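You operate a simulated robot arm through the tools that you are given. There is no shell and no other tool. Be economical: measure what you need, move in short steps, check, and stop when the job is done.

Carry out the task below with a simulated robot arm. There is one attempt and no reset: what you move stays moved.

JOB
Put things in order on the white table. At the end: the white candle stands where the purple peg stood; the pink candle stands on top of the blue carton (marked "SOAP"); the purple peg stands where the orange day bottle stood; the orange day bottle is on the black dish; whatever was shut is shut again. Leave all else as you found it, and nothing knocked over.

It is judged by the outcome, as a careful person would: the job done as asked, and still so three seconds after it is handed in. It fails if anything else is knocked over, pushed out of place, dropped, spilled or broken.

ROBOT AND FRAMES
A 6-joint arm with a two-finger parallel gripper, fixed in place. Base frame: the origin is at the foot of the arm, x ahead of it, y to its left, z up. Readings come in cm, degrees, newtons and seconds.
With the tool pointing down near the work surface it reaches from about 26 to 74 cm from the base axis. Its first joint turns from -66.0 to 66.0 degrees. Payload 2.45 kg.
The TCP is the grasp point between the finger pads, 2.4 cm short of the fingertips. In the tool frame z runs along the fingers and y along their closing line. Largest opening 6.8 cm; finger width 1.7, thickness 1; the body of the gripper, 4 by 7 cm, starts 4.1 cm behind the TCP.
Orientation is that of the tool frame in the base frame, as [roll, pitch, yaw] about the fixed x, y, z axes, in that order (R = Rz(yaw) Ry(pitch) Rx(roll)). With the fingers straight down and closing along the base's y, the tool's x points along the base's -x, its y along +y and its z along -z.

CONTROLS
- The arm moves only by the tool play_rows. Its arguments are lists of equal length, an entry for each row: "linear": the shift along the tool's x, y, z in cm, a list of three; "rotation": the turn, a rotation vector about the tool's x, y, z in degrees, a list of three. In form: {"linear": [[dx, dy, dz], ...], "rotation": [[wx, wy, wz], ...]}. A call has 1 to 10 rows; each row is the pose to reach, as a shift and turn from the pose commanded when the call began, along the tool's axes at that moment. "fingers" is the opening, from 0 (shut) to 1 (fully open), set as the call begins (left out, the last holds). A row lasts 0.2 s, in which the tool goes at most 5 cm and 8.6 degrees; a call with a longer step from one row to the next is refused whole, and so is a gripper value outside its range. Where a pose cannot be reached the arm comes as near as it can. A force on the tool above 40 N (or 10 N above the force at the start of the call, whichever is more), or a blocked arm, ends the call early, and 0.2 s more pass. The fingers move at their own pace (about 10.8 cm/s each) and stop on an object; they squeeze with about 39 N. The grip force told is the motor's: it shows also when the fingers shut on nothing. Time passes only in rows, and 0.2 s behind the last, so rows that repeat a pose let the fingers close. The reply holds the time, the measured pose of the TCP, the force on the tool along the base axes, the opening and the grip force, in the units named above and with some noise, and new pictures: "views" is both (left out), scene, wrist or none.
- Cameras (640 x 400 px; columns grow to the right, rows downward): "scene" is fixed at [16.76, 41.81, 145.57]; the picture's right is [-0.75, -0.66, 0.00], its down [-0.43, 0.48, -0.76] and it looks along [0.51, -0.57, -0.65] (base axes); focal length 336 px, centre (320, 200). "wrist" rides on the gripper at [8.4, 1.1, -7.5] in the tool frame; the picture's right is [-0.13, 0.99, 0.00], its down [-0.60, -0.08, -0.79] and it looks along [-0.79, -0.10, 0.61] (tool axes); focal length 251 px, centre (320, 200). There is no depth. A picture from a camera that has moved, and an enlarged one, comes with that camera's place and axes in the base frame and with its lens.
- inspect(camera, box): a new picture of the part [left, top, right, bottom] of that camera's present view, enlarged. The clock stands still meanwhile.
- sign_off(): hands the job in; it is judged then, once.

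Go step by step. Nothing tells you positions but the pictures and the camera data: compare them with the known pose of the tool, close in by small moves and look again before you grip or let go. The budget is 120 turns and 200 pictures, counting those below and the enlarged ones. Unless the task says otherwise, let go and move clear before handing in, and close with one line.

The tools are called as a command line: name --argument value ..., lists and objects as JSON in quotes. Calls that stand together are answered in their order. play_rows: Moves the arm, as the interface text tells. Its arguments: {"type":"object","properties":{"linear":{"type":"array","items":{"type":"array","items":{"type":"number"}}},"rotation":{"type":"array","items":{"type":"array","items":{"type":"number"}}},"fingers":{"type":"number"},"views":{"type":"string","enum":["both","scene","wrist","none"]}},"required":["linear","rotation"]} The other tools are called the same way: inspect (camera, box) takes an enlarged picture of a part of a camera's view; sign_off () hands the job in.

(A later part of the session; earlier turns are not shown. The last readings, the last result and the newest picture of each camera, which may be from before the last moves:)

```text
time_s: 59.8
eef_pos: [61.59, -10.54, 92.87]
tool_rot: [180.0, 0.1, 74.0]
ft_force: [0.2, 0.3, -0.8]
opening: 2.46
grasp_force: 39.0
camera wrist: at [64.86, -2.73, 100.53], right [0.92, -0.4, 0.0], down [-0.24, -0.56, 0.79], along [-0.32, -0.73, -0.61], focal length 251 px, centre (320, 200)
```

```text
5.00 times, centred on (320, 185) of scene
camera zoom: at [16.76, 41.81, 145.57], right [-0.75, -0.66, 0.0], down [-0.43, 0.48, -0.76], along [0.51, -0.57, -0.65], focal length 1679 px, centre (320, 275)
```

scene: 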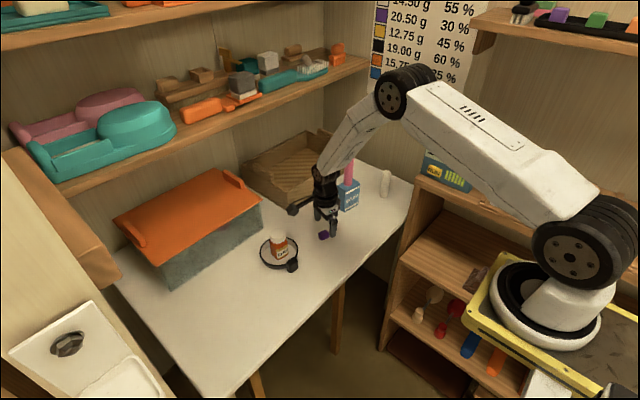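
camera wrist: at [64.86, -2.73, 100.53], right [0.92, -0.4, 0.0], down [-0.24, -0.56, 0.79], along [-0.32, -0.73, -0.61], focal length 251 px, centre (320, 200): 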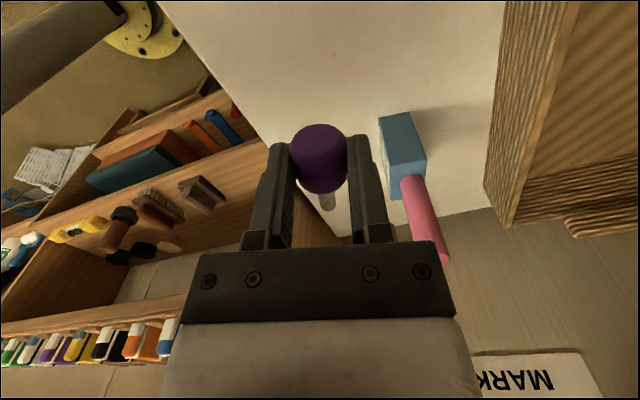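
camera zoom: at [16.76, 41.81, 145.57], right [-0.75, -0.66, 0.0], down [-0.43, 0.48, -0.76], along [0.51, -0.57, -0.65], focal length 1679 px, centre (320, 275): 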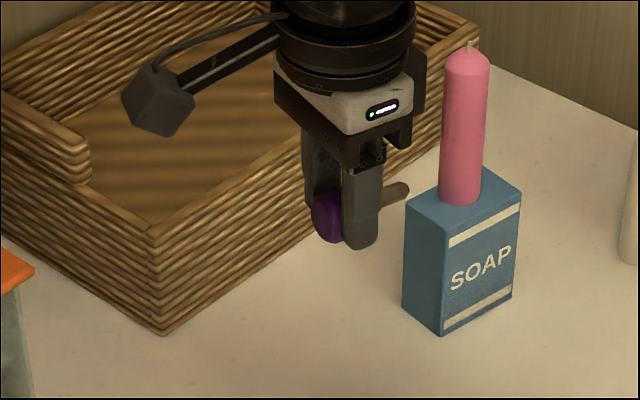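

I carry it to open space and turn the tool so it faces away from the robot (yaw about 0).

play_rows --linear '[[-0.5, -0.4, -0.2], [-1, -0.9, -0.4], [-1.5, -1.3, -0.6], [-2, -1.7, -0.8], [-2.5, -2.2, -1], [-3, -2.6, -1.2], [-3.6, -3.1, -1.5], [-4.2, -3.7, -1.8], [-4.9, -4.3, -2], [-4.9, -4.3, -2]]' --rotation '[[0, 0, 8.2], [0, 0, 16.4], [0, 0, 24.6], [0, 0, 32.8], [0, 0, 41], [0, 0, 49.2], [0, 0, 57.5], [0, 0, 65.7], [0, 0, 74], [0, 0, 74]]'

inspect --camera "scene" --box '[290, 125, 410, 215]'

```text
time_s: 62.0
eef_pos: [56.02, -13.97, 94.89]
tool_rot: [180.0, 0.0, -0.1]
ft_force: [0.7, -0.2, -0.5]
opening: 2.48
grasp_force: 39.2
camera wrist: at [64.32, -15.06, 102.56], right [-0.13, -0.99, 0.0], down [-0.6, 0.08, 0.79], along [-0.79, 0.1, -0.61], focal length 251 px, centre (320, 200)
```

scene: 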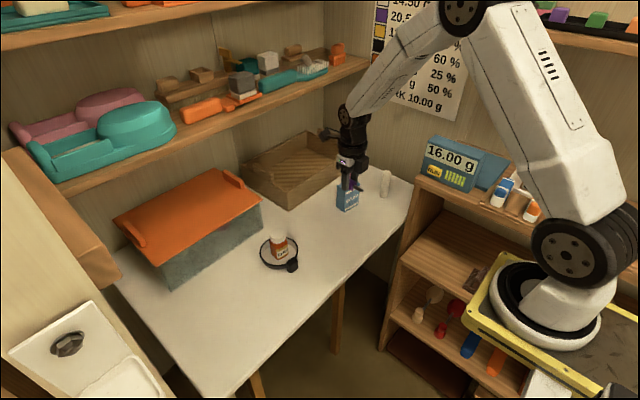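
wrist: 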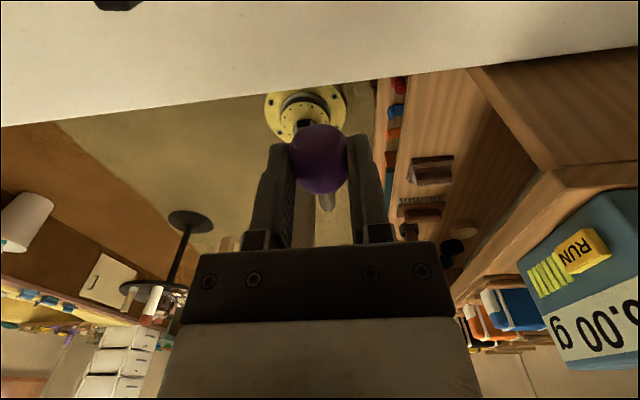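

```text
4.44 times, centred on (350, 170) of scene
camera zoom: at [16.76, 41.81, 145.57], right [-0.75, -0.66, 0.0], down [-0.43, 0.48, -0.76], along [0.51, -0.57, -0.65], focal length 1492 px, centre (187, 333)
```

zoom: 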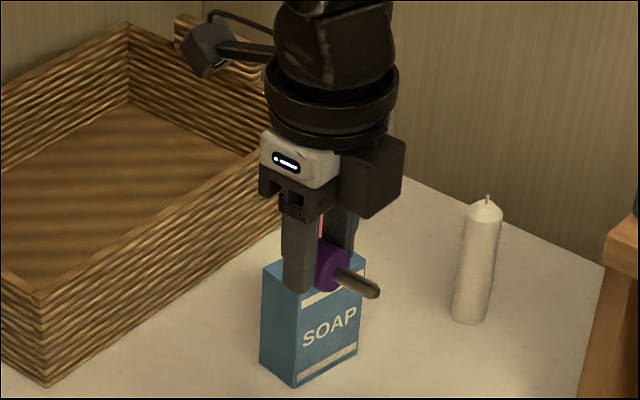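

I now tilt the tool up about its closing line by 75° in the air, which brings the peg's stem downward.

play_rows --linear '[[0.7, 0, 0], [1.4, 0, 0], [2.1, 0, 0], [2.8, 0, 0], [3.5, 0, 0], [4.2, 0, 0], [4.9, 0, 0], [5.6, 0, 0], [6.3, 0, 0], [6.3, 0, 0]]' --rotation '[[0, 8.3, 0], [0, 16.6, 0], [0, 25, 0], [0, 33.3, 0], [0, 41.6, 0], [0, 50, 0], [0, 58.3, 0], [0, 66.6, 0], [0, 75, 0], [0, 75, 0]]'

inspect --camera "scene" --box '[280, 125, 400, 215]'

```text
time_s: 64.2
eef_pos: [62.27, -13.94, 94.93]
tool_rot: [179.8, -75.1, 0.0]
ft_force: [0.6, -0.5, -0.8]
opening: 2.47
grasp_force: 38.8
camera wrist: at [57.12, -15.05, 105.09], right [-0.03, -0.99, -0.12], down [-0.92, 0.08, -0.38], along [0.39, 0.1, -0.92], focal length 251 px, centre (320, 200)
```

scene: 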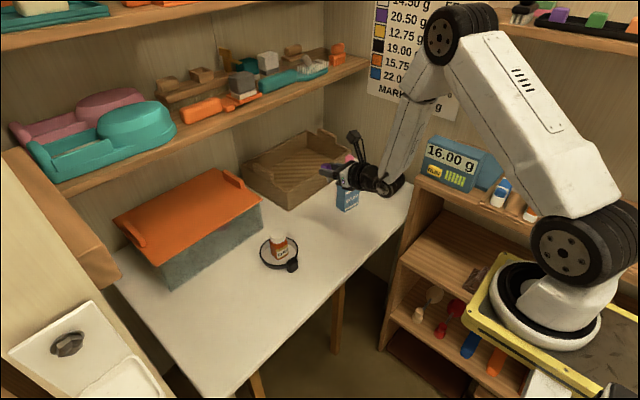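
wrist: 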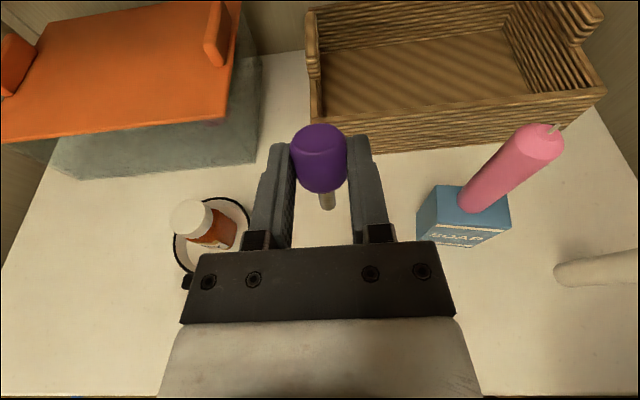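

```text
4.44 times, centred on (340, 170) of scene
camera zoom: at [16.76, 41.81, 145.57], right [-0.75, -0.66, 0.0], down [-0.43, 0.48, -0.76], along [0.51, -0.57, -0.65], focal length 1492 px, centre (231, 333)
```

zoom: 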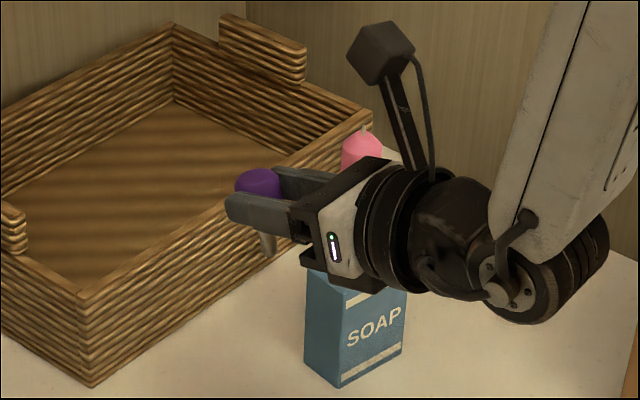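

The peg is nearly upright in the tilted grip. I zoom to measure the remaining lean.

inspect --camera "wrist" --box '[270, 110, 370, 230]'

inspect --camera "scene" --box '[315, 150, 355, 190]'

```text
3.33 times, centred on (320, 170) of wrist
camera zoom: at [57.12, -15.05, 105.09], right [-0.03, -0.99, -0.12], down [-0.92, 0.08, -0.38], along [0.39, 0.1, -0.92], focal length 838 px, centre (320, 300)
```

zoom: 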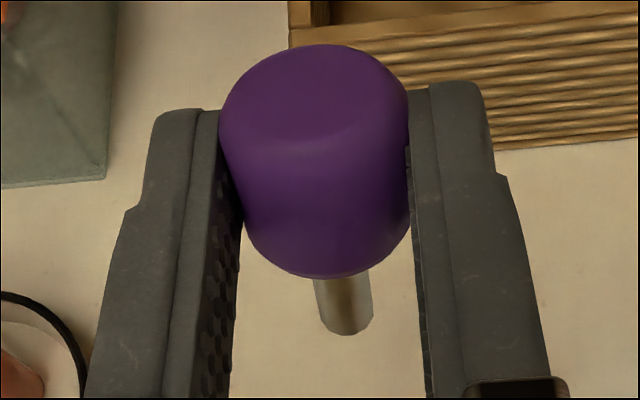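

```text
10.00 times, centred on (335, 170) of scene
camera zoom: at [16.76, 41.81, 145.57], right [-0.75, -0.66, 0.0], down [-0.43, 0.48, -0.76], along [0.51, -0.57, -0.65], focal length 3357 px, centre (170, 500)
```

zoom: 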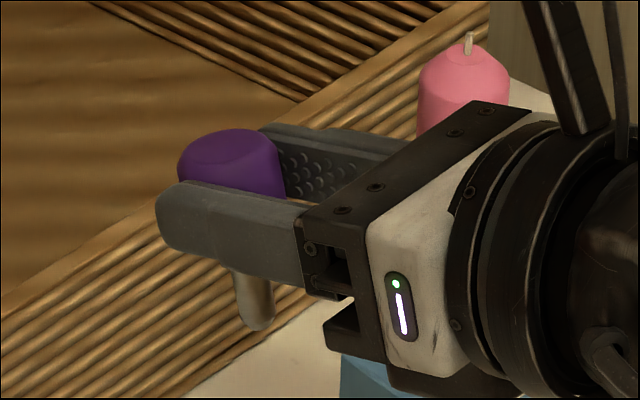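

The lean is about 8° (tip toward the robot). I tilt 8.5° further and measure again.

play_rows --linear '[[0, 0, 0], [0, 0, 0], [0, 0, 0]]' --rotation '[[0, 4.2, 0], [0, 8.5, 0], [0, 8.5, 0]]' --views "none"

inspect --camera "scene" --box '[315, 150, 355, 190]'

inspect --camera "wrist" --box '[270, 110, 370, 230]'

```text
time_s: 65.0
eef_pos: [62.34, -13.93, 94.98]
tool_rot: [179.9, -83.5, 0.1]
ft_force: [0.0, 0.7, 0.3]
opening: 2.48
grasp_force: 39.2
```

```text
10.00 times, centred on (335, 170) of scene
camera zoom: at [16.76, 41.81, 145.57], right [-0.75, -0.66, 0.0], down [-0.43, 0.48, -0.76], along [0.51, -0.57, -0.65], focal length 3357 px, centre (170, 500)
```

zoom: 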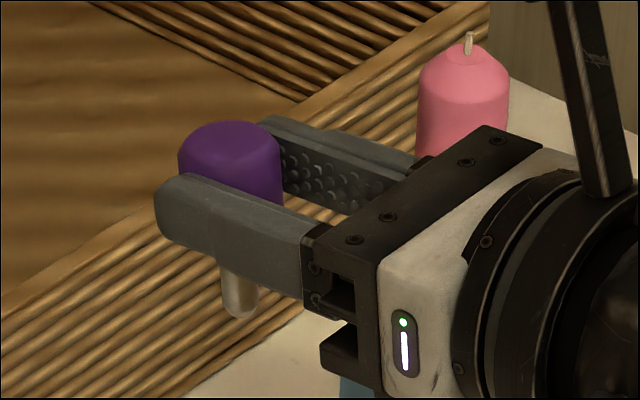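

```text
3.33 times, centred on (320, 170) of wrist
camera zoom: at [55.71, -15.05, 104.21], right [-0.01, -0.99, -0.13], down [-0.86, 0.08, -0.51], along [0.52, 0.1, -0.85], focal length 838 px, centre (320, 300)
```

zoom: 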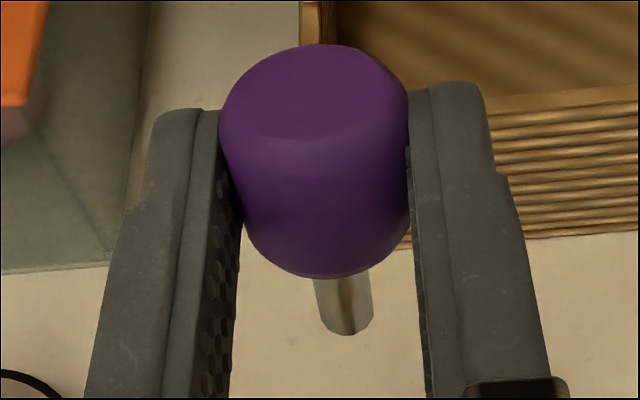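

It's now upright within a couple of degrees. I shift to put the peg over the bottle's old spot and lower to a few cm above the table.

play_rows --linear '[[0.18, 1.07, 1.59], [-3.8, 1.07, 2.04], [-7.77, 1.07, 2.5], [-11.75, 1.07, 2.95], [-13.7, 1.07, 3.17], [-13.7, 1.07, 3.17]]' --rotation '[[0, 1, 0], [0, 1, 0], [0, 1, 0], [0, 1, 0], [0, 1, 0], [0, 1, 0]]'

inspect --camera "scene" --box '[285, 165, 405, 255]'

```text
time_s: 66.4
eef_pos: [63.94, -14.92, 81.07]
tool_rot: [179.8, -84.5, 0.2]
ft_force: [-0.4, -0.9, -0.5]
opening: 2.46
grasp_force: 39.1
camera wrist: at [57.26, -16.08, 90.21], right [-0.01, -0.99, -0.13], down [-0.85, 0.08, -0.53], along [0.53, 0.1, -0.84], focal length 251 px, centre (320, 200)
```

scene: 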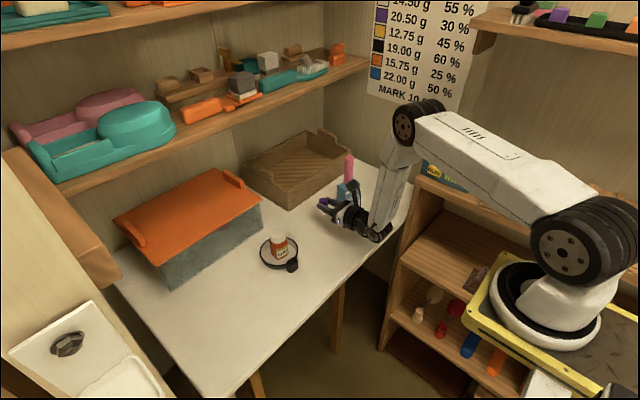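
wrist: 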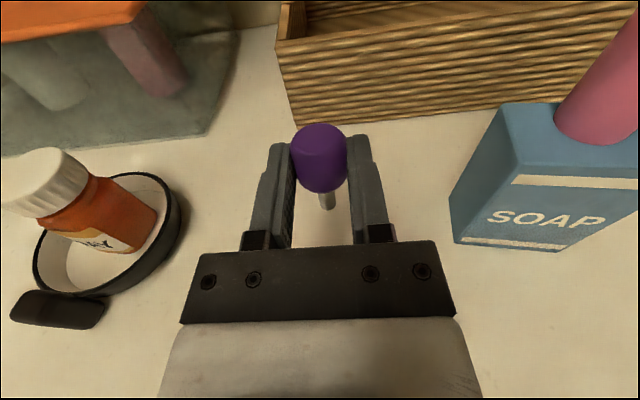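

```text
4.44 times, centred on (345, 210) of scene
camera zoom: at [16.76, 41.81, 145.57], right [-0.75, -0.66, 0.0], down [-0.43, 0.48, -0.76], along [0.51, -0.57, -0.65], focal length 1492 px, centre (209, 156)
```

zoom: 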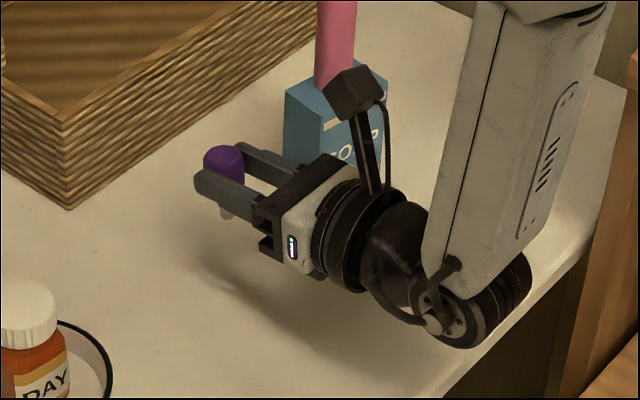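

Clearances look fine, and the peg is over (65.3, -14.9). I lower to near the table and look.

play_rows --linear '[[-1.5, 0.05, 0.14], [-3, 0.05, 0.29], [-3.6, 0.05, 0.35], [-3.6, 0.05, 0.35]]' --rotation '[[0, 0, 0], [0, 0, 0], [0, 0, 0], [0, 0, 0]]' --views "none"

inspect --camera "scene" --box '[300, 180, 400, 260]'

```text
time_s: 67.4
eef_pos: [63.88, -15.08, 77.36]
tool_rot: [179.9, -84.5, 0.1]
ft_force: [0.1, -0.2, 0.0]
opening: 2.47
grasp_force: 38.6
```

```text
5.00 times, centred on (350, 220) of scene
camera zoom: at [16.76, 41.81, 145.57], right [-0.75, -0.66, 0.0], down [-0.43, 0.48, -0.76], along [0.51, -0.57, -0.65], focal length 1679 px, centre (170, 100)
```

zoom: 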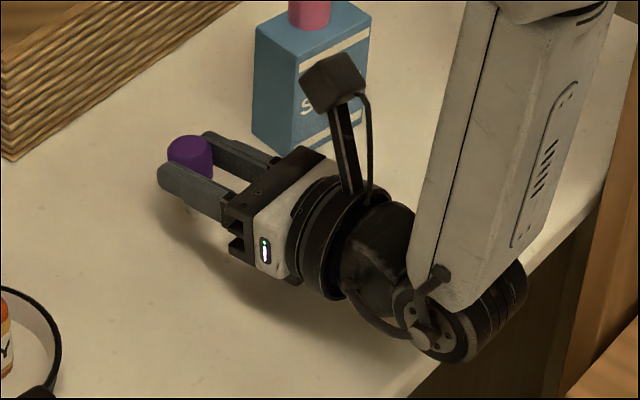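

The wrist joint overhangs beyond the table edge, so clearance is good. I step down in small increments until contact.

play_rows --linear '[[-0.3, 0, 0.03], [-0.5, 0, 0.05], [-0.5, 0, 0.05]]' --rotation '[[0, 0, 0], [0, 0, 0], [0, 0, 0]]' --views "none"

play_rows --linear '[[-0.2, 0, 0.02], [-0.3, 0, 0.03], [-0.3, 0, 0.03]]' --rotation '[[0, 0, 0], [0, 0, 0], [0, 0, 0]]' --views "none"

play_rows --linear '[[-0.15, 0, 0.01], [-0.15, 0, 0.01]]' --rotation '[[0, 0, 0], [0, 0, 0]]' --views "none"

```text
time_s: 68.2
eef_pos: [63.9, -15.27, 76.8]
tool_rot: [-179.9, -84.4, 0.1]
ft_force: [-0.5, 0.2, -0.3]
opening: 2.47
grasp_force: 38.3
```

```text
time_s: 69.0
eef_pos: [63.92, -15.18, 76.51]
tool_rot: [180.0, -84.5, 0.1]
ft_force: [-1.3, 0.8, -0.4]
opening: 2.47
grasp_force: 38.7
```

```text
time_s: 69.6
eef_pos: [63.83, -15.17, 76.4]
tool_rot: [179.9, -84.5, 0.2]
ft_force: [-0.4, -0.2, -0.3]
opening: 2.5
grasp_force: 38.7
```

inspect --camera "scene" --box '[315, 195, 355, 235]'

play_rows --linear '[[-0.15, 0, 0.01], [-0.15, 0, 0.01]]' --rotation '[[0, 0, 0], [0, 0, 0]]' --views "none"

```text
10.00 times, centred on (335, 215) of scene
camera zoom: at [16.76, 41.81, 145.57], right [-0.75, -0.66, 0.0], down [-0.43, 0.48, -0.76], along [0.51, -0.57, -0.65], focal length 3357 px, centre (170, 50)
```

zoom: 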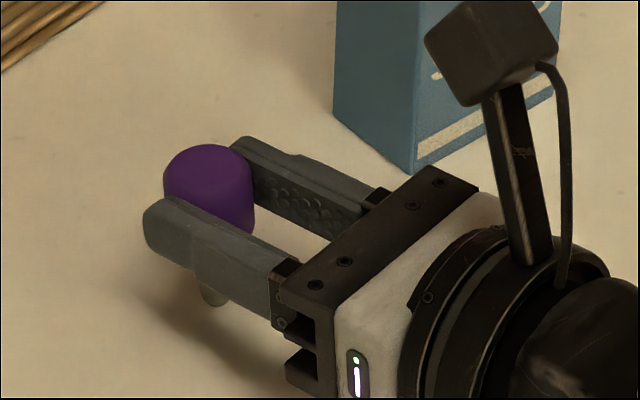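

```text
time_s: 70.2
eef_pos: [63.85, -15.1, 76.38]
tool_rot: [179.5, -84.6, 0.7]
ft_force: [-1.2, -0.7, 10.4]
opening: 2.46
grasp_force: 39.4
```

Contact. I press very slightly to seat the base flat, then ease off to near-zero load.

play_rows --linear '[[-0.1, 0, 0.01], [-0.1, 0, 0.01]]' --rotation '[[0, 0, 0], [0, 0, 0]]' --views "none"

play_rows --linear '[[0.15, 0, -0.01], [0.15, 0, -0.01]]' --rotation '[[0, 0, 0], [0, 0, 0]]' --views "none"

```text
time_s: 70.8
eef_pos: [63.8, -15.14, 76.37]
tool_rot: [179.0, -84.9, 0.9]
ft_force: [-0.9, 1.5, 19.9]
opening: 2.46
grasp_force: 39.0
```

```text
time_s: 71.4
eef_pos: [63.83, -15.19, 76.34]
tool_rot: [179.7, -84.6, 0.2]
ft_force: [3.6, -1.7, 13.8]
opening: 2.48
grasp_force: 39.1
```

There is still about 14 N. I ease up a little more.

play_rows --linear '[[0.1, 0, -0.01], [0.1, 0, -0.01]]' --rotation '[[0, 0, 0], [0, 0, 0]]' --views "none"

inspect --camera "wrist" --box '[240, 110, 400, 240]'

```text
time_s: 72.0
eef_pos: [63.89, -15.12, 76.28]
tool_rot: [-179.9, -84.3, -0.1]
ft_force: [1.4, -0.6, 9.9]
opening: 2.44
grasp_force: 38.9
```

```text
3.08 times, centred on (320, 175) of wrist
camera zoom: at [57.1, -16.19, 85.51], right [-0.01, -0.99, -0.13], down [-0.85, 0.08, -0.52], along [0.53, 0.1, -0.84], focal length 774 px, centre (320, 277)
```

zoom: 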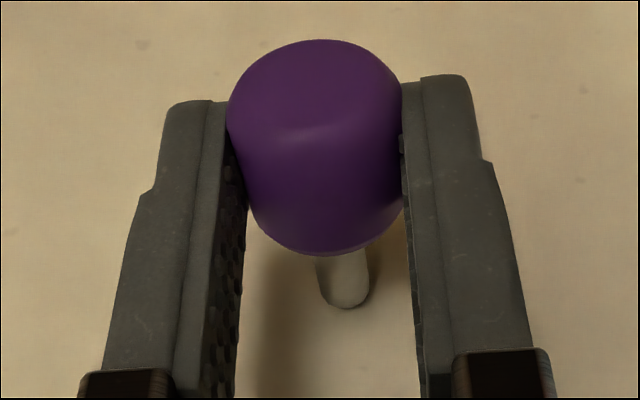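

Easing a bit more before releasing in tiny steps.

play_rows --linear '[[0.12, 0, -0.01], [0.12, 0, -0.01]]' --rotation '[[0, 0, 0], [0, 0, 0]]' --views "none"

play_rows --linear '[[0, 0, 0], [0, 0, 0]]' --rotation '[[0, 0, 0], [0, 0, 0]]' --views "none"

```text
time_s: 72.6
eef_pos: [63.71, -15.18, 76.38]
tool_rot: [-179.3, -84.3, -0.7]
ft_force: [-0.5, 0.6, -0.3]
opening: 2.49
grasp_force: 39.3
```

```text
time_s: 73.2
eef_pos: [63.83, -15.14, 76.51]
tool_rot: [179.9, -84.5, 0.0]
ft_force: [-0.5, -0.3, 0.7]
opening: 2.47
grasp_force: 38.4
```

Unloaded. I touch down a hair to feel light contact.

play_rows --linear '[[-0.06, 0, 0], [-0.06, 0, 0]]' --rotation '[[0, 0, 0], [0, 0, 0]]' --views "none"

```text
time_s: 73.8
eef_pos: [63.89, -15.1, 76.38]
tool_rot: [179.8, -84.6, -0.1]
ft_force: [-0.3, -0.2, -0.7]
opening: 2.44
grasp_force: 39.5
```

play_rows --linear '[[-0.06, 0, 0], [-0.06, 0, 0]]' --rotation '[[0, 0, 0], [0, 0, 0]]' --views "none"

```text
time_s: 74.4
eef_pos: [63.93, -15.1, 76.35]
tool_rot: [-180.0, -84.6, 0.2]
ft_force: [0.0, -0.1, -0.8]
opening: 2.46
grasp_force: 38.7
```

Still free, so one more small step.

play_rows --linear '[[-0.06, 0, 0], [-0.06, 0, 0]]' --rotation '[[0, 0, 0], [0, 0, 0]]' --views "none"

```text
time_s: 75.0
eef_pos: [63.83, -15.06, 76.43]
tool_rot: [179.8, -84.5, 0.2]
ft_force: [-0.5, -0.3, 1.0]
opening: 2.46
grasp_force: 39.1
```

It's just at contact. I open by a fraction of a millimetre per side.

play_rows --linear '[[0, 0, 0], [0, 0, 0], [0, 0, 0]]' --rotation '[[0, 0, 0], [0, 0, 0], [0, 0, 0]]' --fingers 0.38 --views "none"

inspect --camera "wrist" --box '[240, 110, 400, 240]'

```text
time_s: 75.8
eef_pos: [63.86, -15.16, 76.38]
tool_rot: [180.0, -84.5, 0.1]
ft_force: [0.9, 0.2, 0.0]
opening: 2.63
grasp_force: 0.5
```

```text
3.08 times, centred on (320, 175) of wrist
camera zoom: at [57.13, -16.16, 85.49], right [-0.01, -0.99, -0.13], down [-0.85, 0.08, -0.53], along [0.53, 0.1, -0.84], focal length 774 px, centre (320, 277)
```

zoom: 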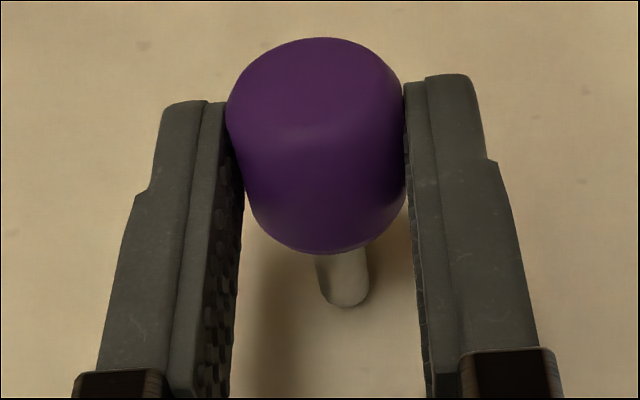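

The peg is holding. I open a bit more and look.

play_rows --linear '[[0, 0, 0], [0, 0, 0], [0, 0, 0]]' --rotation '[[0, 0, 0], [0, 0, 0], [0, 0, 0]]' --fingers 0.42 --views "none"

inspect --camera "wrist" --box '[240, 110, 400, 240]'

```text
time_s: 76.6
eef_pos: [63.84, -15.06, 76.35]
tool_rot: [179.9, -84.5, 0.2]
ft_force: [0.2, 0.3, 0.2]
opening: 2.85
grasp_force: 0.1
```

```text
3.08 times, centred on (320, 175) of wrist
camera zoom: at [57.13, -16.16, 85.5], right [-0.01, -0.99, -0.13], down [-0.85, 0.08, -0.53], along [0.53, 0.1, -0.84], focal length 774 px, centre (320, 277)
```

zoom: 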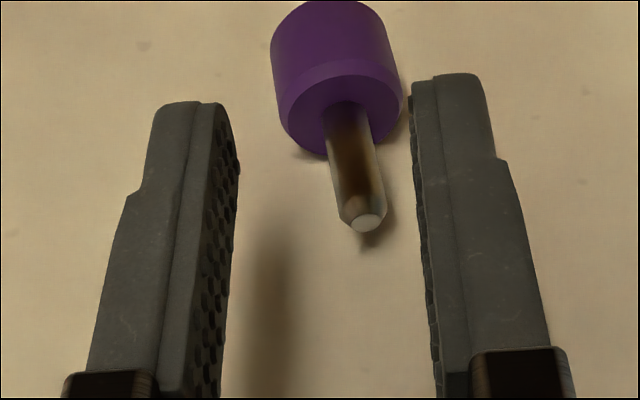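

The peg tipped forward; its stem ends in a small bevelled flat, so it needs precise alignment and release. I open wide, raise straight up and see where it lies.

play_rows --linear '[[0, 0, 0], [0.5, 0, -0.05], [3, 0, -0.3], [6.5, 0, -0.65], [10.5, 0, -1], [14.5, 0, -1.4], [16, 0, -1.5]]' --rotation '[[0, 0, 0], [0, 0, 0], [0, 0, 0], [0, 0, 0], [0, 0, 0], [0, 0, 0], [0, 0, 0]]' --fingers 1

inspect --camera "scene" --box '[285, 165, 385, 245]'

```text
time_s: 78.2
eef_pos: [63.85, -15.07, 92.63]
tool_rot: [-179.8, -84.4, -0.3]
ft_force: [0.3, -0.1, 0.7]
opening: 6.82
grasp_force: 0.0
camera wrist: at [57.06, -16.21, 101.79], right [-0.01, -0.99, -0.13], down [-0.85, 0.08, -0.52], along [0.53, 0.1, -0.84], focal length 251 px, centre (320, 200)
```

scene: 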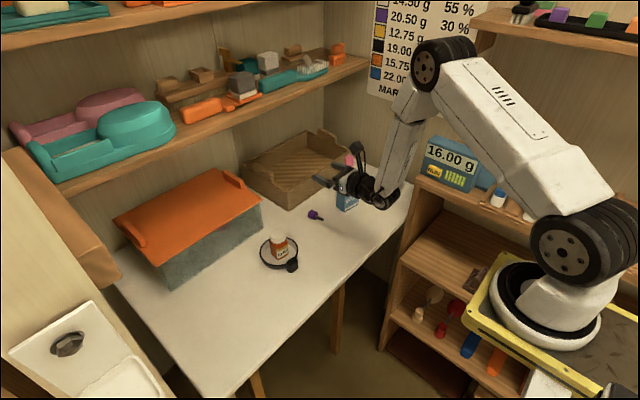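
wrist: 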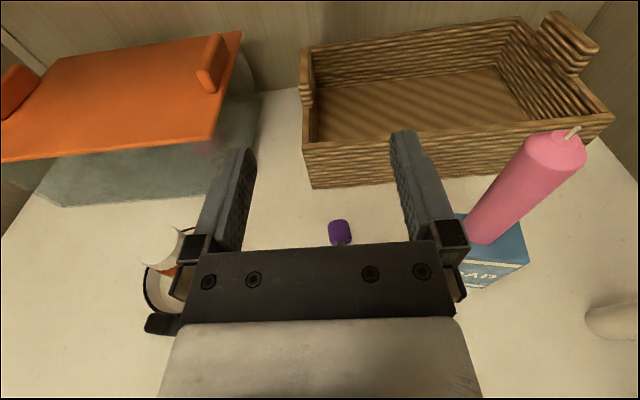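

```text
5.00 times, centred on (335, 205) of scene
camera zoom: at [16.76, 41.81, 145.57], right [-0.75, -0.66, 0.0], down [-0.43, 0.48, -0.76], along [0.51, -0.57, -0.65], focal length 1679 px, centre (245, 175)
```

zoom: 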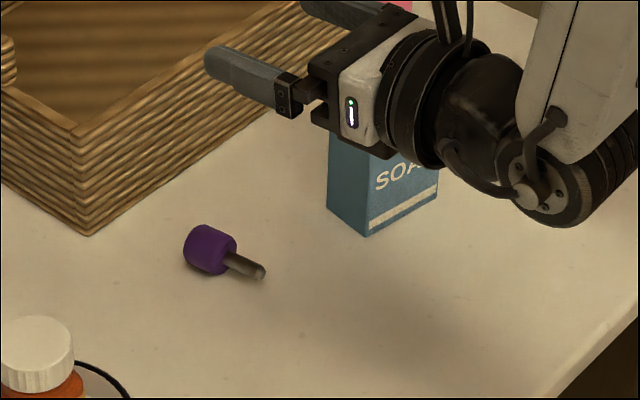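

The peg lies with its head at about (70.1, -14.5) and its stem toward the robot, touching nothing. I bring the tool back to vertical to re-grip.

play_rows --linear '[[0, 0, 0], [0, 0, 0], [0, 0, 0], [0, 0, 0], [0, 0, 0], [0, 0, 0], [0, 0, 0], [0, 0, 0], [0, 0, 0], [0, 0, 0]]' --rotation '[[0, -8.45, 0], [0, -16.9, 0], [0, -25.3, 0], [0, -33.8, 0], [0, -42.2, 0], [0, -50.7, 0], [0, -59.1, 0], [0, -67.6, 0], [0, -76, 0], [0, -84.5, 0]]' --views "none"

```text
time_s: 80.4
eef_pos: [64.24, -14.09, 92.45]
tool_rot: [-176.6, -0.7, -3.2]
ft_force: [-1.4, -3.7, 0.2]
opening: 6.82
grasp_force: 0.0
```

The pose reading is slightly off target; I let it settle and look.

play_rows --linear '[[0, 0, 0], [0, 0, 0]]' --rotation '[[0, 0, 0], [0, 0, 0]]'

```text
time_s: 81.0
eef_pos: [63.83, -14.96, 92.42]
tool_rot: [-179.9, 0.0, 0.0]
ft_force: [0.4, 0.1, 0.4]
opening: 6.78
grasp_force: 0.0
camera wrist: at [72.22, -16.2, 99.99], right [-0.13, -0.99, 0.0], down [-0.6, 0.08, 0.79], along [-0.79, 0.1, -0.61], focal length 251 px, centre (320, 200)
```

scene: 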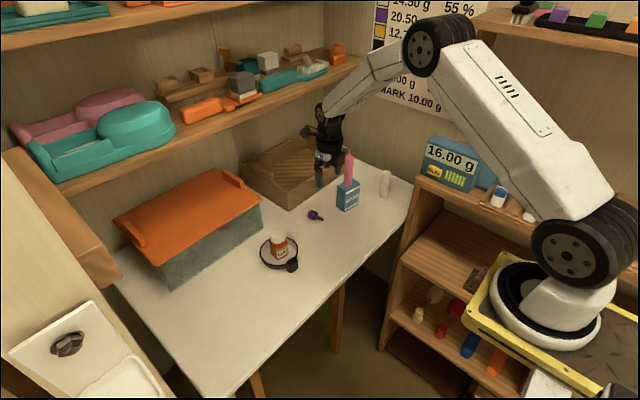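
wrist: 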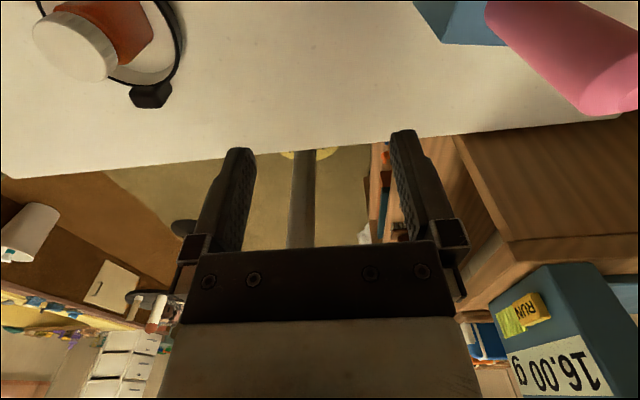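

Settled. The tray is close behind the peg, so I'll first relocate the peg to open space using a slight tilt that keeps the camera clear of the tray: first yaw, then tilt.

play_rows --linear '[[0.5, 0.3, 1], [1, 0.7, 2], [1.7, 1, 3], [1.7, 1, 4], [1.7, 1, 4]]' --rotation '[[0, 0, -8], [0, 0, -16], [0, 0, -24], [0, 0, -24], [0, 0, -24]]' --views "none"

play_rows --linear '[[0, 0, 0], [0, 0, 0], [0, 0, 0], [0, 0, 0]]' --rotation '[[0, 7, 0], [0, 14, 0], [0, 20, 0], [0, 20, 0]]' --views "wrist"

```text
time_s: 82.2
eef_pos: [65.63, -16.01, 88.41]
tool_rot: [-180.0, 0.0, 24.1]
ft_force: [0.9, -0.7, 0.0]
opening: 6.78
grasp_force: 0.1
```

```text
time_s: 83.2
eef_pos: [65.64, -16.09, 88.32]
tool_rot: [179.9, -20.0, 24.0]
ft_force: [-0.5, 0.4, 0.1]
opening: 6.78
grasp_force: 0.1
camera wrist: at [70.83, -14.91, 98.37], right [0.29, -0.96, -0.04], down [-0.8, -0.27, 0.54], along [-0.53, -0.12, -0.84], focal length 251 px, centre (320, 200)
```

wrist: 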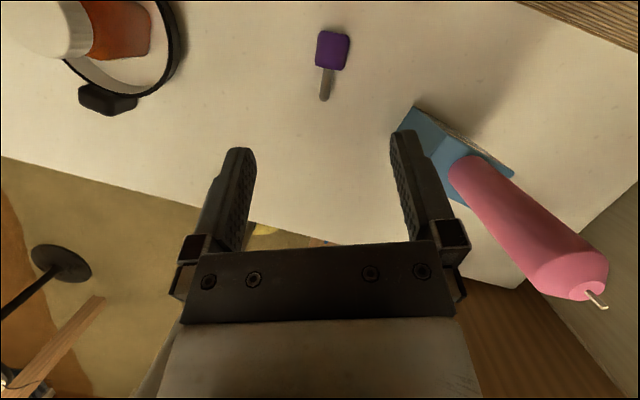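

The wrist view puts the head at (70.0, -15.0) with its axis at about 7° yaw. I correct the yaw and come down to just above.

play_rows --linear '[[0.3, 0.22, 3], [0.6, 0.45, 6], [0.89, 0.67, 9.16], [0.89, 0.67, 9.16]]' --rotation '[[-2, 0, 5.5], [-4, 0, 11], [-5.5, 0, 15], [-5.5, 0, 15]]' --views "wrist"

```text
time_s: 84.2
eef_pos: [69.6, -15.13, 80.11]
tool_rot: [179.8, -19.9, 8.0]
ft_force: [-0.1, -0.2, 0.1]
opening: 6.8
grasp_force: 0.0
camera wrist: at [74.95, -15.42, 90.08], right [0.02, -1.0, -0.04], down [-0.84, -0.04, 0.54], along [-0.54, 0.03, -0.84], focal length 251 px, centre (320, 200)
```

wrist: 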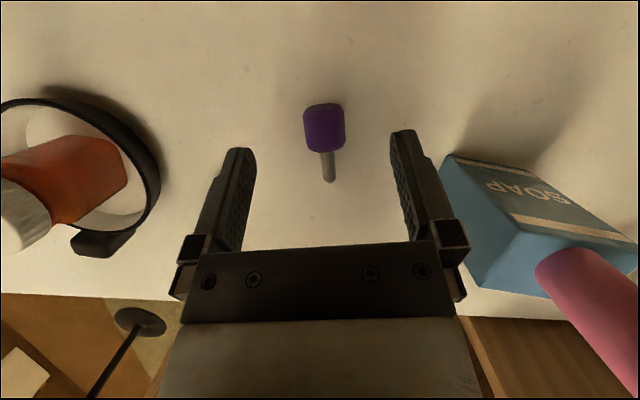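

Well aligned. I lower onto the head and close.

play_rows --linear '[[-0.6, -0.03, 1.6], [-1.2, -0.06, 3.2], [-1.83, -0.09, 4.76], [-1.83, -0.09, 4.76]]' --rotation '[[0, 0, 0], [0, 0, 0], [0, 0, 0], [0, 0, 0]]' --views "none"

play_rows --linear '[[0, 0, 0], [0, 0, 0], [0, 0, 0]]' --rotation '[[0, 0, 0], [0, 0, 0], [0, 0, 0]]' --fingers 0 --views "wrist"

```text
time_s: 85.2
eef_pos: [69.31, -14.99, 75.06]
tool_rot: [179.9, -20.0, 8.0]
ft_force: [0.1, -0.8, 0.3]
opening: 6.78
grasp_force: 0.0
```

```text
time_s: 86.0
eef_pos: [69.3, -14.89, 74.93]
tool_rot: [-179.9, -19.9, 8.0]
ft_force: [-0.7, -0.9, 0.3]
opening: 2.49
grasp_force: 38.4
camera wrist: at [74.71, -15.36, 84.99], right [0.02, -1.0, -0.04], down [-0.84, -0.04, 0.54], along [-0.54, 0.03, -0.84], focal length 251 px, centre (320, 200)
```

wrist: 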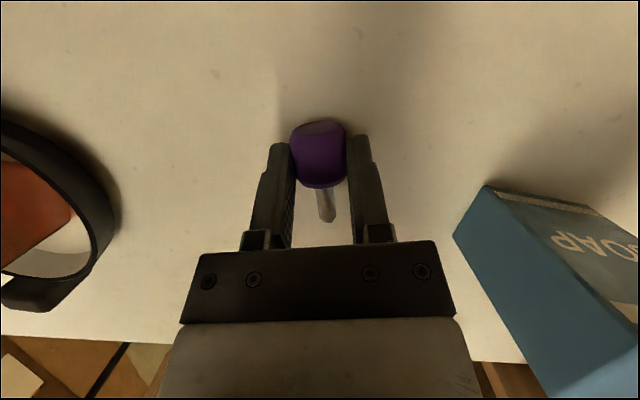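

Held. I carry it about 9 cm toward the robot into open space and lay it down again.

play_rows --linear '[[0.7, 0, -1.9], [1.71, 0, -4.7], [-0.8, -1.4, -5.6], [-3.3, -2.8, -6.5], [-5.8, -4.15, -7.44], [-6.6, -4.15, -5.2], [-7.3, -4.15, -3.3], [-7.48, -4.15, -2.83], [-7.48, -4.15, -2.83]]' --rotation '[[0, 0, 0], [0, 0, 0], [0, 0, 0], [0, 0, 0], [0, 0, 0], [0, 0, 0], [0, 0, 0], [0, 0, 0], [0, 0, 0]]' --views "none"

play_rows --linear '[[0, 0, 0], [0, 0, 0]]' --rotation '[[0, 0, 0], [0, 0, 0]]' --fingers 0.45 --views "none"

play_rows --linear '[[0, 0, 0], [0, 0, 0], [0.34, 0, -0.94], [1.03, 0, -2.8], [2.05, 0, -5.6]]' --rotation '[[0, 0, 0], [0, 0, 0], [0, 0, 0], [0, 0, 0], [0, 0, 0]]' --fingers 1 --views "wrist"

```text
time_s: 88.0
eef_pos: [60.85, -12.13, 75.04]
tool_rot: [-180.0, -20.0, 7.9]
ft_force: [1.0, -0.4, 0.0]
opening: 2.43
grasp_force: 39.1
```

```text
time_s: 88.6
eef_pos: [60.82, -12.01, 74.94]
tool_rot: [180.0, -20.1, 8.0]
ft_force: [0.3, 1.0, -0.5]
opening: 3.06
grasp_force: 0.1
```

```text
time_s: 89.8
eef_pos: [60.82, -12.01, 80.97]
tool_rot: [-180.0, -20.0, 8.0]
ft_force: [0.4, -0.6, 0.0]
opening: 6.82
grasp_force: 0.1
camera wrist: at [66.23, -12.36, 91.01], right [0.02, -1.0, -0.04], down [-0.84, -0.04, 0.54], along [-0.54, 0.03, -0.84], focal length 251 px, centre (320, 200)
```

wrist: 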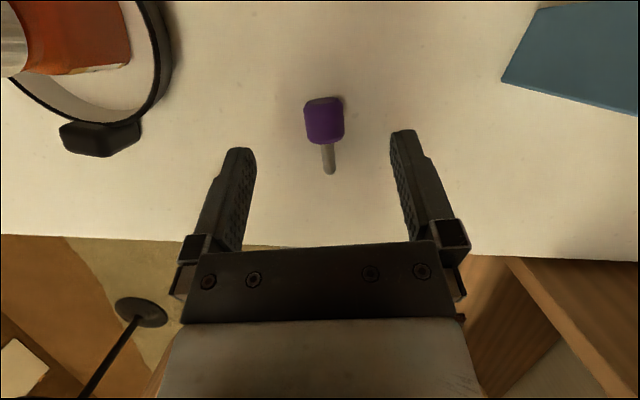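

It lies cleanly. I re-approach with the tool tilted 10° the other way, so the final upright pose leaves good wrist clearance.

play_rows --linear '[[0.2, 0, 0.1], [0.5, 0, 0.2], [0.85, 0.03, 0.31], [0.85, 0.03, 0.31], [0.85, 0.03, 0.31]]' --rotation '[[0, -8, 0], [0, -16, 0], [0, -24, 0], [0, -30, 0], [0, -30, 0]]' --views "wrist"

```text
time_s: 91.0
eef_pos: [61.94, -11.96, 81.09]
tool_rot: [179.9, 10.1, 7.9]
ft_force: [0.2, -0.1, 0.3]
opening: 6.8
grasp_force: 0.1
out of reach, approached as far as the arm can: row 1
camera wrist: at [71.39, -11.64, 87.04], right [0.01, -1.0, 0.02], down [-0.46, 0.02, 0.89], along [-0.89, -0.02, -0.46], focal length 251 px, centre (320, 200)
```

wrist: 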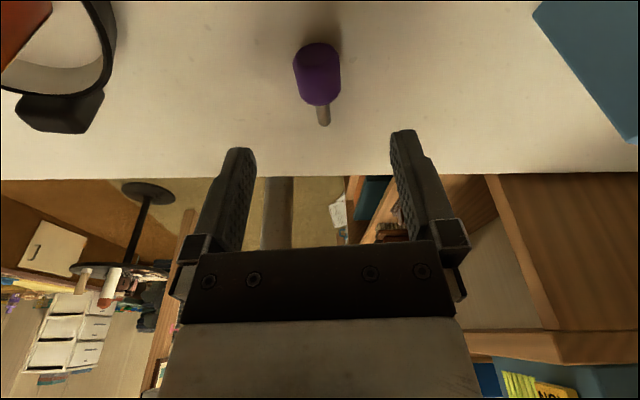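

The head is at (61.55, -11.9). I lower and close.

play_rows --linear '[[0.3, -0.05, 2], [0.6, -0.1, 4], [0.9, -0.1, 6.1], [0.9, -0.1, 6.1]]' --rotation '[[0, 0, 0], [0, 0, 0], [0, 0, 0], [0, 0, 0]]' --views "none"

play_rows --linear '[[0, 0, 0], [0, 0, 0], [0, 0, 0]]' --rotation '[[0, 0, 0], [0, 0, 0], [0, 0, 0]]' --fingers 0 --views "wrist"

```text
time_s: 92.0
eef_pos: [61.83, -11.75, 75.08]
tool_rot: [179.9, 10.0, 8.0]
ft_force: [-0.2, -0.1, 0.4]
opening: 6.8
grasp_force: 0.1
```

```text
time_s: 92.8
eef_pos: [61.64, -11.63, 74.99]
tool_rot: [-180.0, 10.0, 8.0]
ft_force: [-0.5, 0.6, 0.2]
opening: 2.49
grasp_force: 39.2
camera wrist: at [71.31, -11.48, 80.95], right [0.01, -1.0, 0.02], down [-0.46, 0.01, 0.89], along [-0.89, -0.02, -0.46], focal length 251 px, centre (320, 200)
```

wrist: 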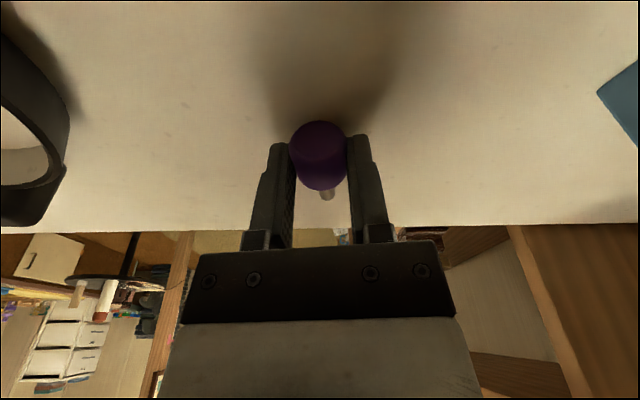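

Gripped. I lift, then rotate the peg upright in the air.

play_rows --linear '[[-0.35, 0, -2], [-1.04, 0, -5.9], [-1.74, 0, -9.8], [-2.44, 0, -13.8], [-2.44, 0, -13.8]]' --rotation '[[0, 0, 0], [0, 0, 0], [0, 0, 0], [0, 0, 0], [0, 0, 0]]' --views "none"

play_rows --linear '[[0, 0, 0], [0, 0, 0], [0, 0, 0], [0, 0, 0], [0, 0, 0], [0, 0, 0], [0, 0, 0], [0, 0, 0], [0, 0, 0], [0, 0, 0]]' --rotation '[[0, 8.5, 0], [0, 17, 0], [0, 25.5, 0], [0, 34, 0], [0, 42.5, 0], [0, 51, 0], [0, 59.5, 0], [0, 68, 0], [0, 76.5, 0], [0, 85, 0]]' --views "none"

```text
time_s: 94.0
eef_pos: [61.71, -11.92, 88.85]
tool_rot: [180.0, 10.0, 8.1]
ft_force: [0.0, 0.0, 0.2]
opening: 2.47
grasp_force: 39.3
```

```text
time_s: 96.2
eef_pos: [61.57, -11.85, 88.82]
tool_rot: [179.6, -75.1, 8.2]
ft_force: [0.1, 0.0, 0.5]
opening: 2.47
grasp_force: 39.7
```

I turn about the vertical to yaw 42° so the scene camera sees the lean side-on.

play_rows --linear '[[0, 0, 0], [0, 0, 0], [0, 0, 0], [0, 0, 0], [0, 0, 0]]' --rotation '[[8.2, 0, -2.2], [16.4, 0, -4.4], [24.6, 0, -6.6], [32.8, 0, -8.8], [32.8, 0, -8.8]]' --views "scene"

inspect --camera "scene" --box '[310, 165, 350, 205]'

```text
time_s: 97.4
eef_pos: [61.66, -11.79, 88.94]
tool_rot: [179.9, -75.0, 42.2]
ft_force: [-0.1, -1.1, -0.2]
opening: 2.47
grasp_force: 38.9
```

scene: 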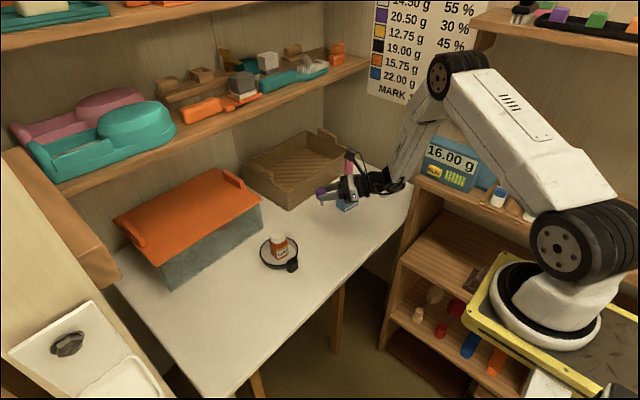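

```text
10.00 times, centred on (330, 185) of scene
camera zoom: at [16.76, 41.81, 145.57], right [-0.75, -0.66, 0.0], down [-0.43, 0.48, -0.76], along [0.51, -0.57, -0.65], focal length 3357 px, centre (220, 350)
```

zoom: 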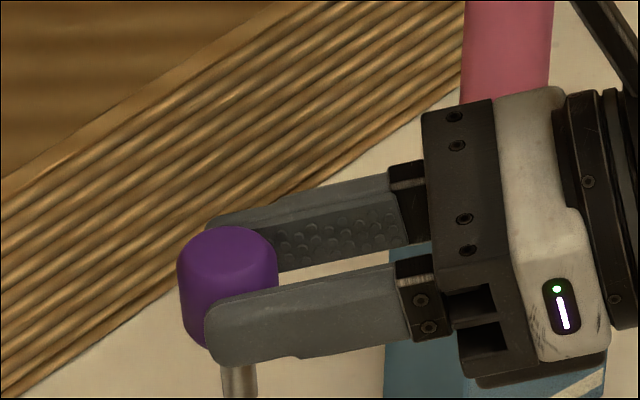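

The view is ideal; I take the region slightly lower to see the stem.

inspect --camera "scene" --box '[317, 182, 347, 212]'

```text
13.33 times, centred on (332, 197) of scene
camera zoom: at [16.76, 41.81, 145.57], right [-0.75, -0.66, 0.0], down [-0.43, 0.48, -0.76], along [0.51, -0.57, -0.65], focal length 4476 px, centre (160, 240)
```

zoom: 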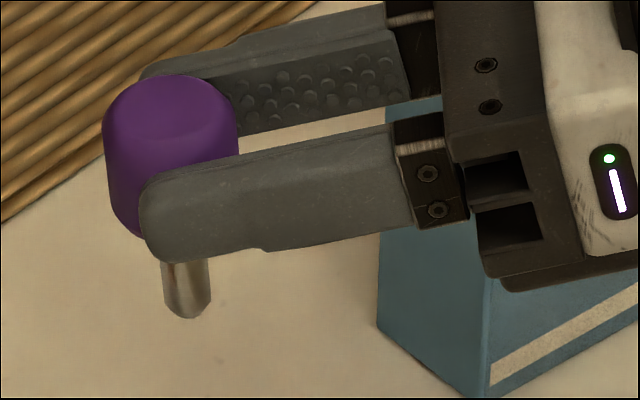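

The lean measures about 3.5° (tip toward the gripper side). I correct it and re-measure.

play_rows --linear '[[0, 0, 0], [0, 0, 0], [0, 0, 0]]' --rotation '[[0, 3.6, 0], [0, 3.6, 0], [0, 3.6, 0]]' --views "none"

inspect --camera "scene" --box '[320, 184, 340, 206]'

```text
time_s: 98.2
eef_pos: [61.58, -11.86, 88.91]
tool_rot: [179.8, -78.6, 42.1]
ft_force: [0.0, -0.5, 0.2]
opening: 2.47
grasp_force: 38.8
```

```text
16.00 times, centred on (330, 195) of scene
camera zoom: at [16.76, 41.81, 145.57], right [-0.75, -0.66, 0.0], down [-0.43, 0.48, -0.76], along [0.51, -0.57, -0.65], focal length 5372 px, centre (160, 280)
```

zoom: 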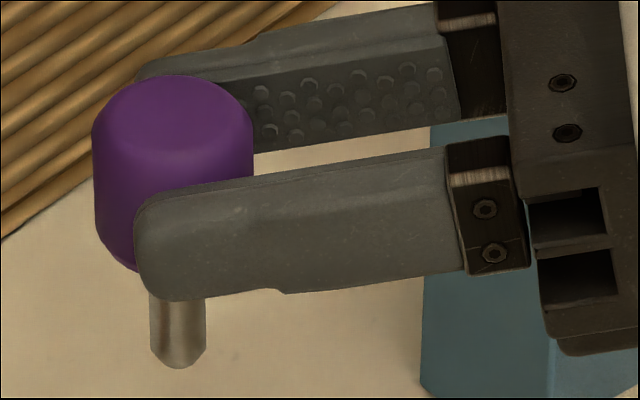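

Only about 1° of lean remains. I add 1° and check the sideways lean with the wrist camera.

play_rows --linear '[[0, 0, 0], [0, 0, 0]]' --rotation '[[0, 1, 0], [0, 1, 0]]' --views "none"

inspect --camera "wrist" --box '[280, 115, 360, 215]'

```text
time_s: 98.8
eef_pos: [61.64, -11.88, 88.95]
tool_rot: [179.7, -79.6, 42.4]
ft_force: [0.5, 0.4, 0.0]
opening: 2.48
grasp_force: 38.8
```

```text
4.00 times, centred on (320, 165) of wrist
camera zoom: at [57.92, -16.57, 98.62], right [0.65, -0.75, -0.13], down [-0.71, -0.54, -0.45], along [0.27, 0.38, -0.88], focal length 1006 px, centre (320, 340)
```

zoom: 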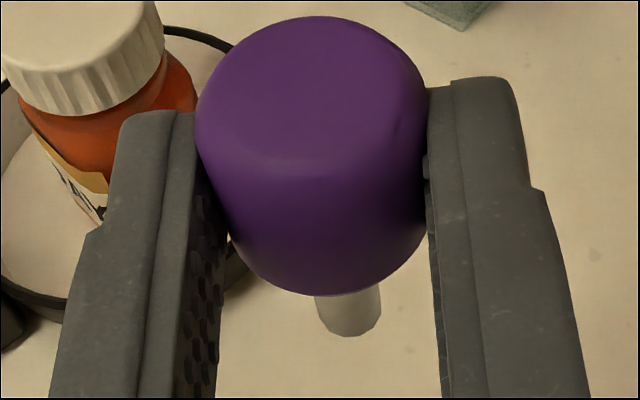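

Sideways lean is negligible. I turn back about the vertical to yaw ~4° for placing.

play_rows --linear '[[0, 0, 0], [0, 0, 0], [0, 0, 0], [0, 0, 0], [0, 0, 0], [0, 0, 0]]' --rotation '[[-7.5, 0, 1.37], [-15, 0, 2.75], [-22.4, 0, 4.1], [-29.9, 0, 5.5], [-37.4, 0, 6.86], [-37.4, 0, 6.86]]' --views "none"

```text
time_s: 100.2
eef_pos: [61.62, -11.81, 88.86]
tool_rot: [179.6, -79.6, 4.2]
ft_force: [-0.2, -0.8, -0.9]
opening: 2.49
grasp_force: 38.4
```

I move over the spot (65.3, -15.0) and descend to a few cm above.

play_rows --linear '[[0.2, 1.73, 1.03], [0.38, 3.46, 2.07], [-3.5, 3.46, 2.8], [-7, 3.46, 3.4], [-9.9, 3.46, 3.95], [-9.9, 3.46, 3.95]]' --rotation '[[0, 0, 0], [0, 0, 0], [0, 0, 0], [0, 0, 0], [0, 0, 0], [0, 0, 0]]' --views "wrist"

inspect --camera "scene" --box '[300, 180, 400, 260]'

```text
time_s: 101.6
eef_pos: [63.97, -15.14, 78.3]
tool_rot: [179.8, -79.6, 4.2]
ft_force: [-0.7, 0.0, -0.4]
opening: 2.49
grasp_force: 39.1
camera wrist: at [58.07, -16.72, 88.01], right [0.04, -0.99, -0.13], down [-0.89, 0.02, -0.45], along [0.45, 0.13, -0.88], focal length 251 px, centre (320, 200)
```

wrist: 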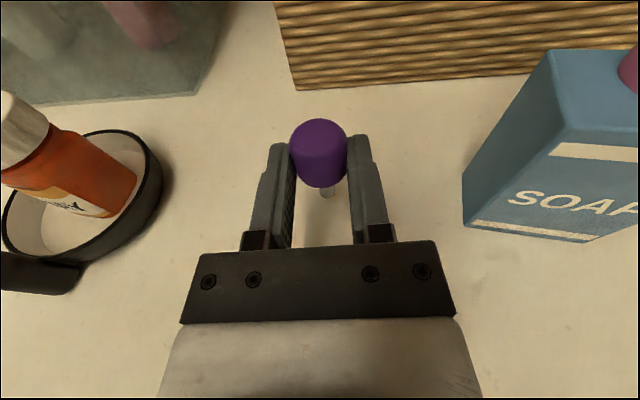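

```text
5.00 times, centred on (350, 220) of scene
camera zoom: at [16.76, 41.81, 145.57], right [-0.75, -0.66, 0.0], down [-0.43, 0.48, -0.76], along [0.51, -0.57, -0.65], focal length 1679 px, centre (170, 100)
```

zoom: 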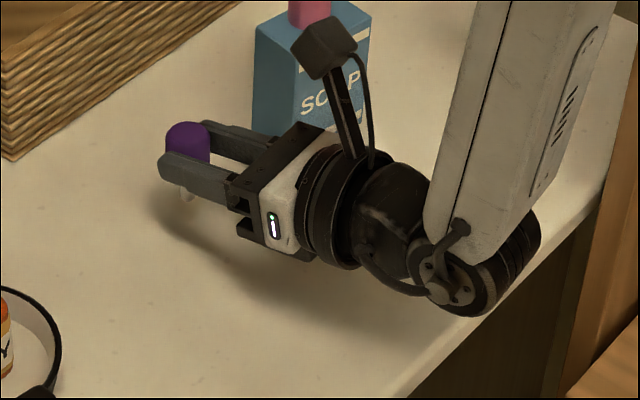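

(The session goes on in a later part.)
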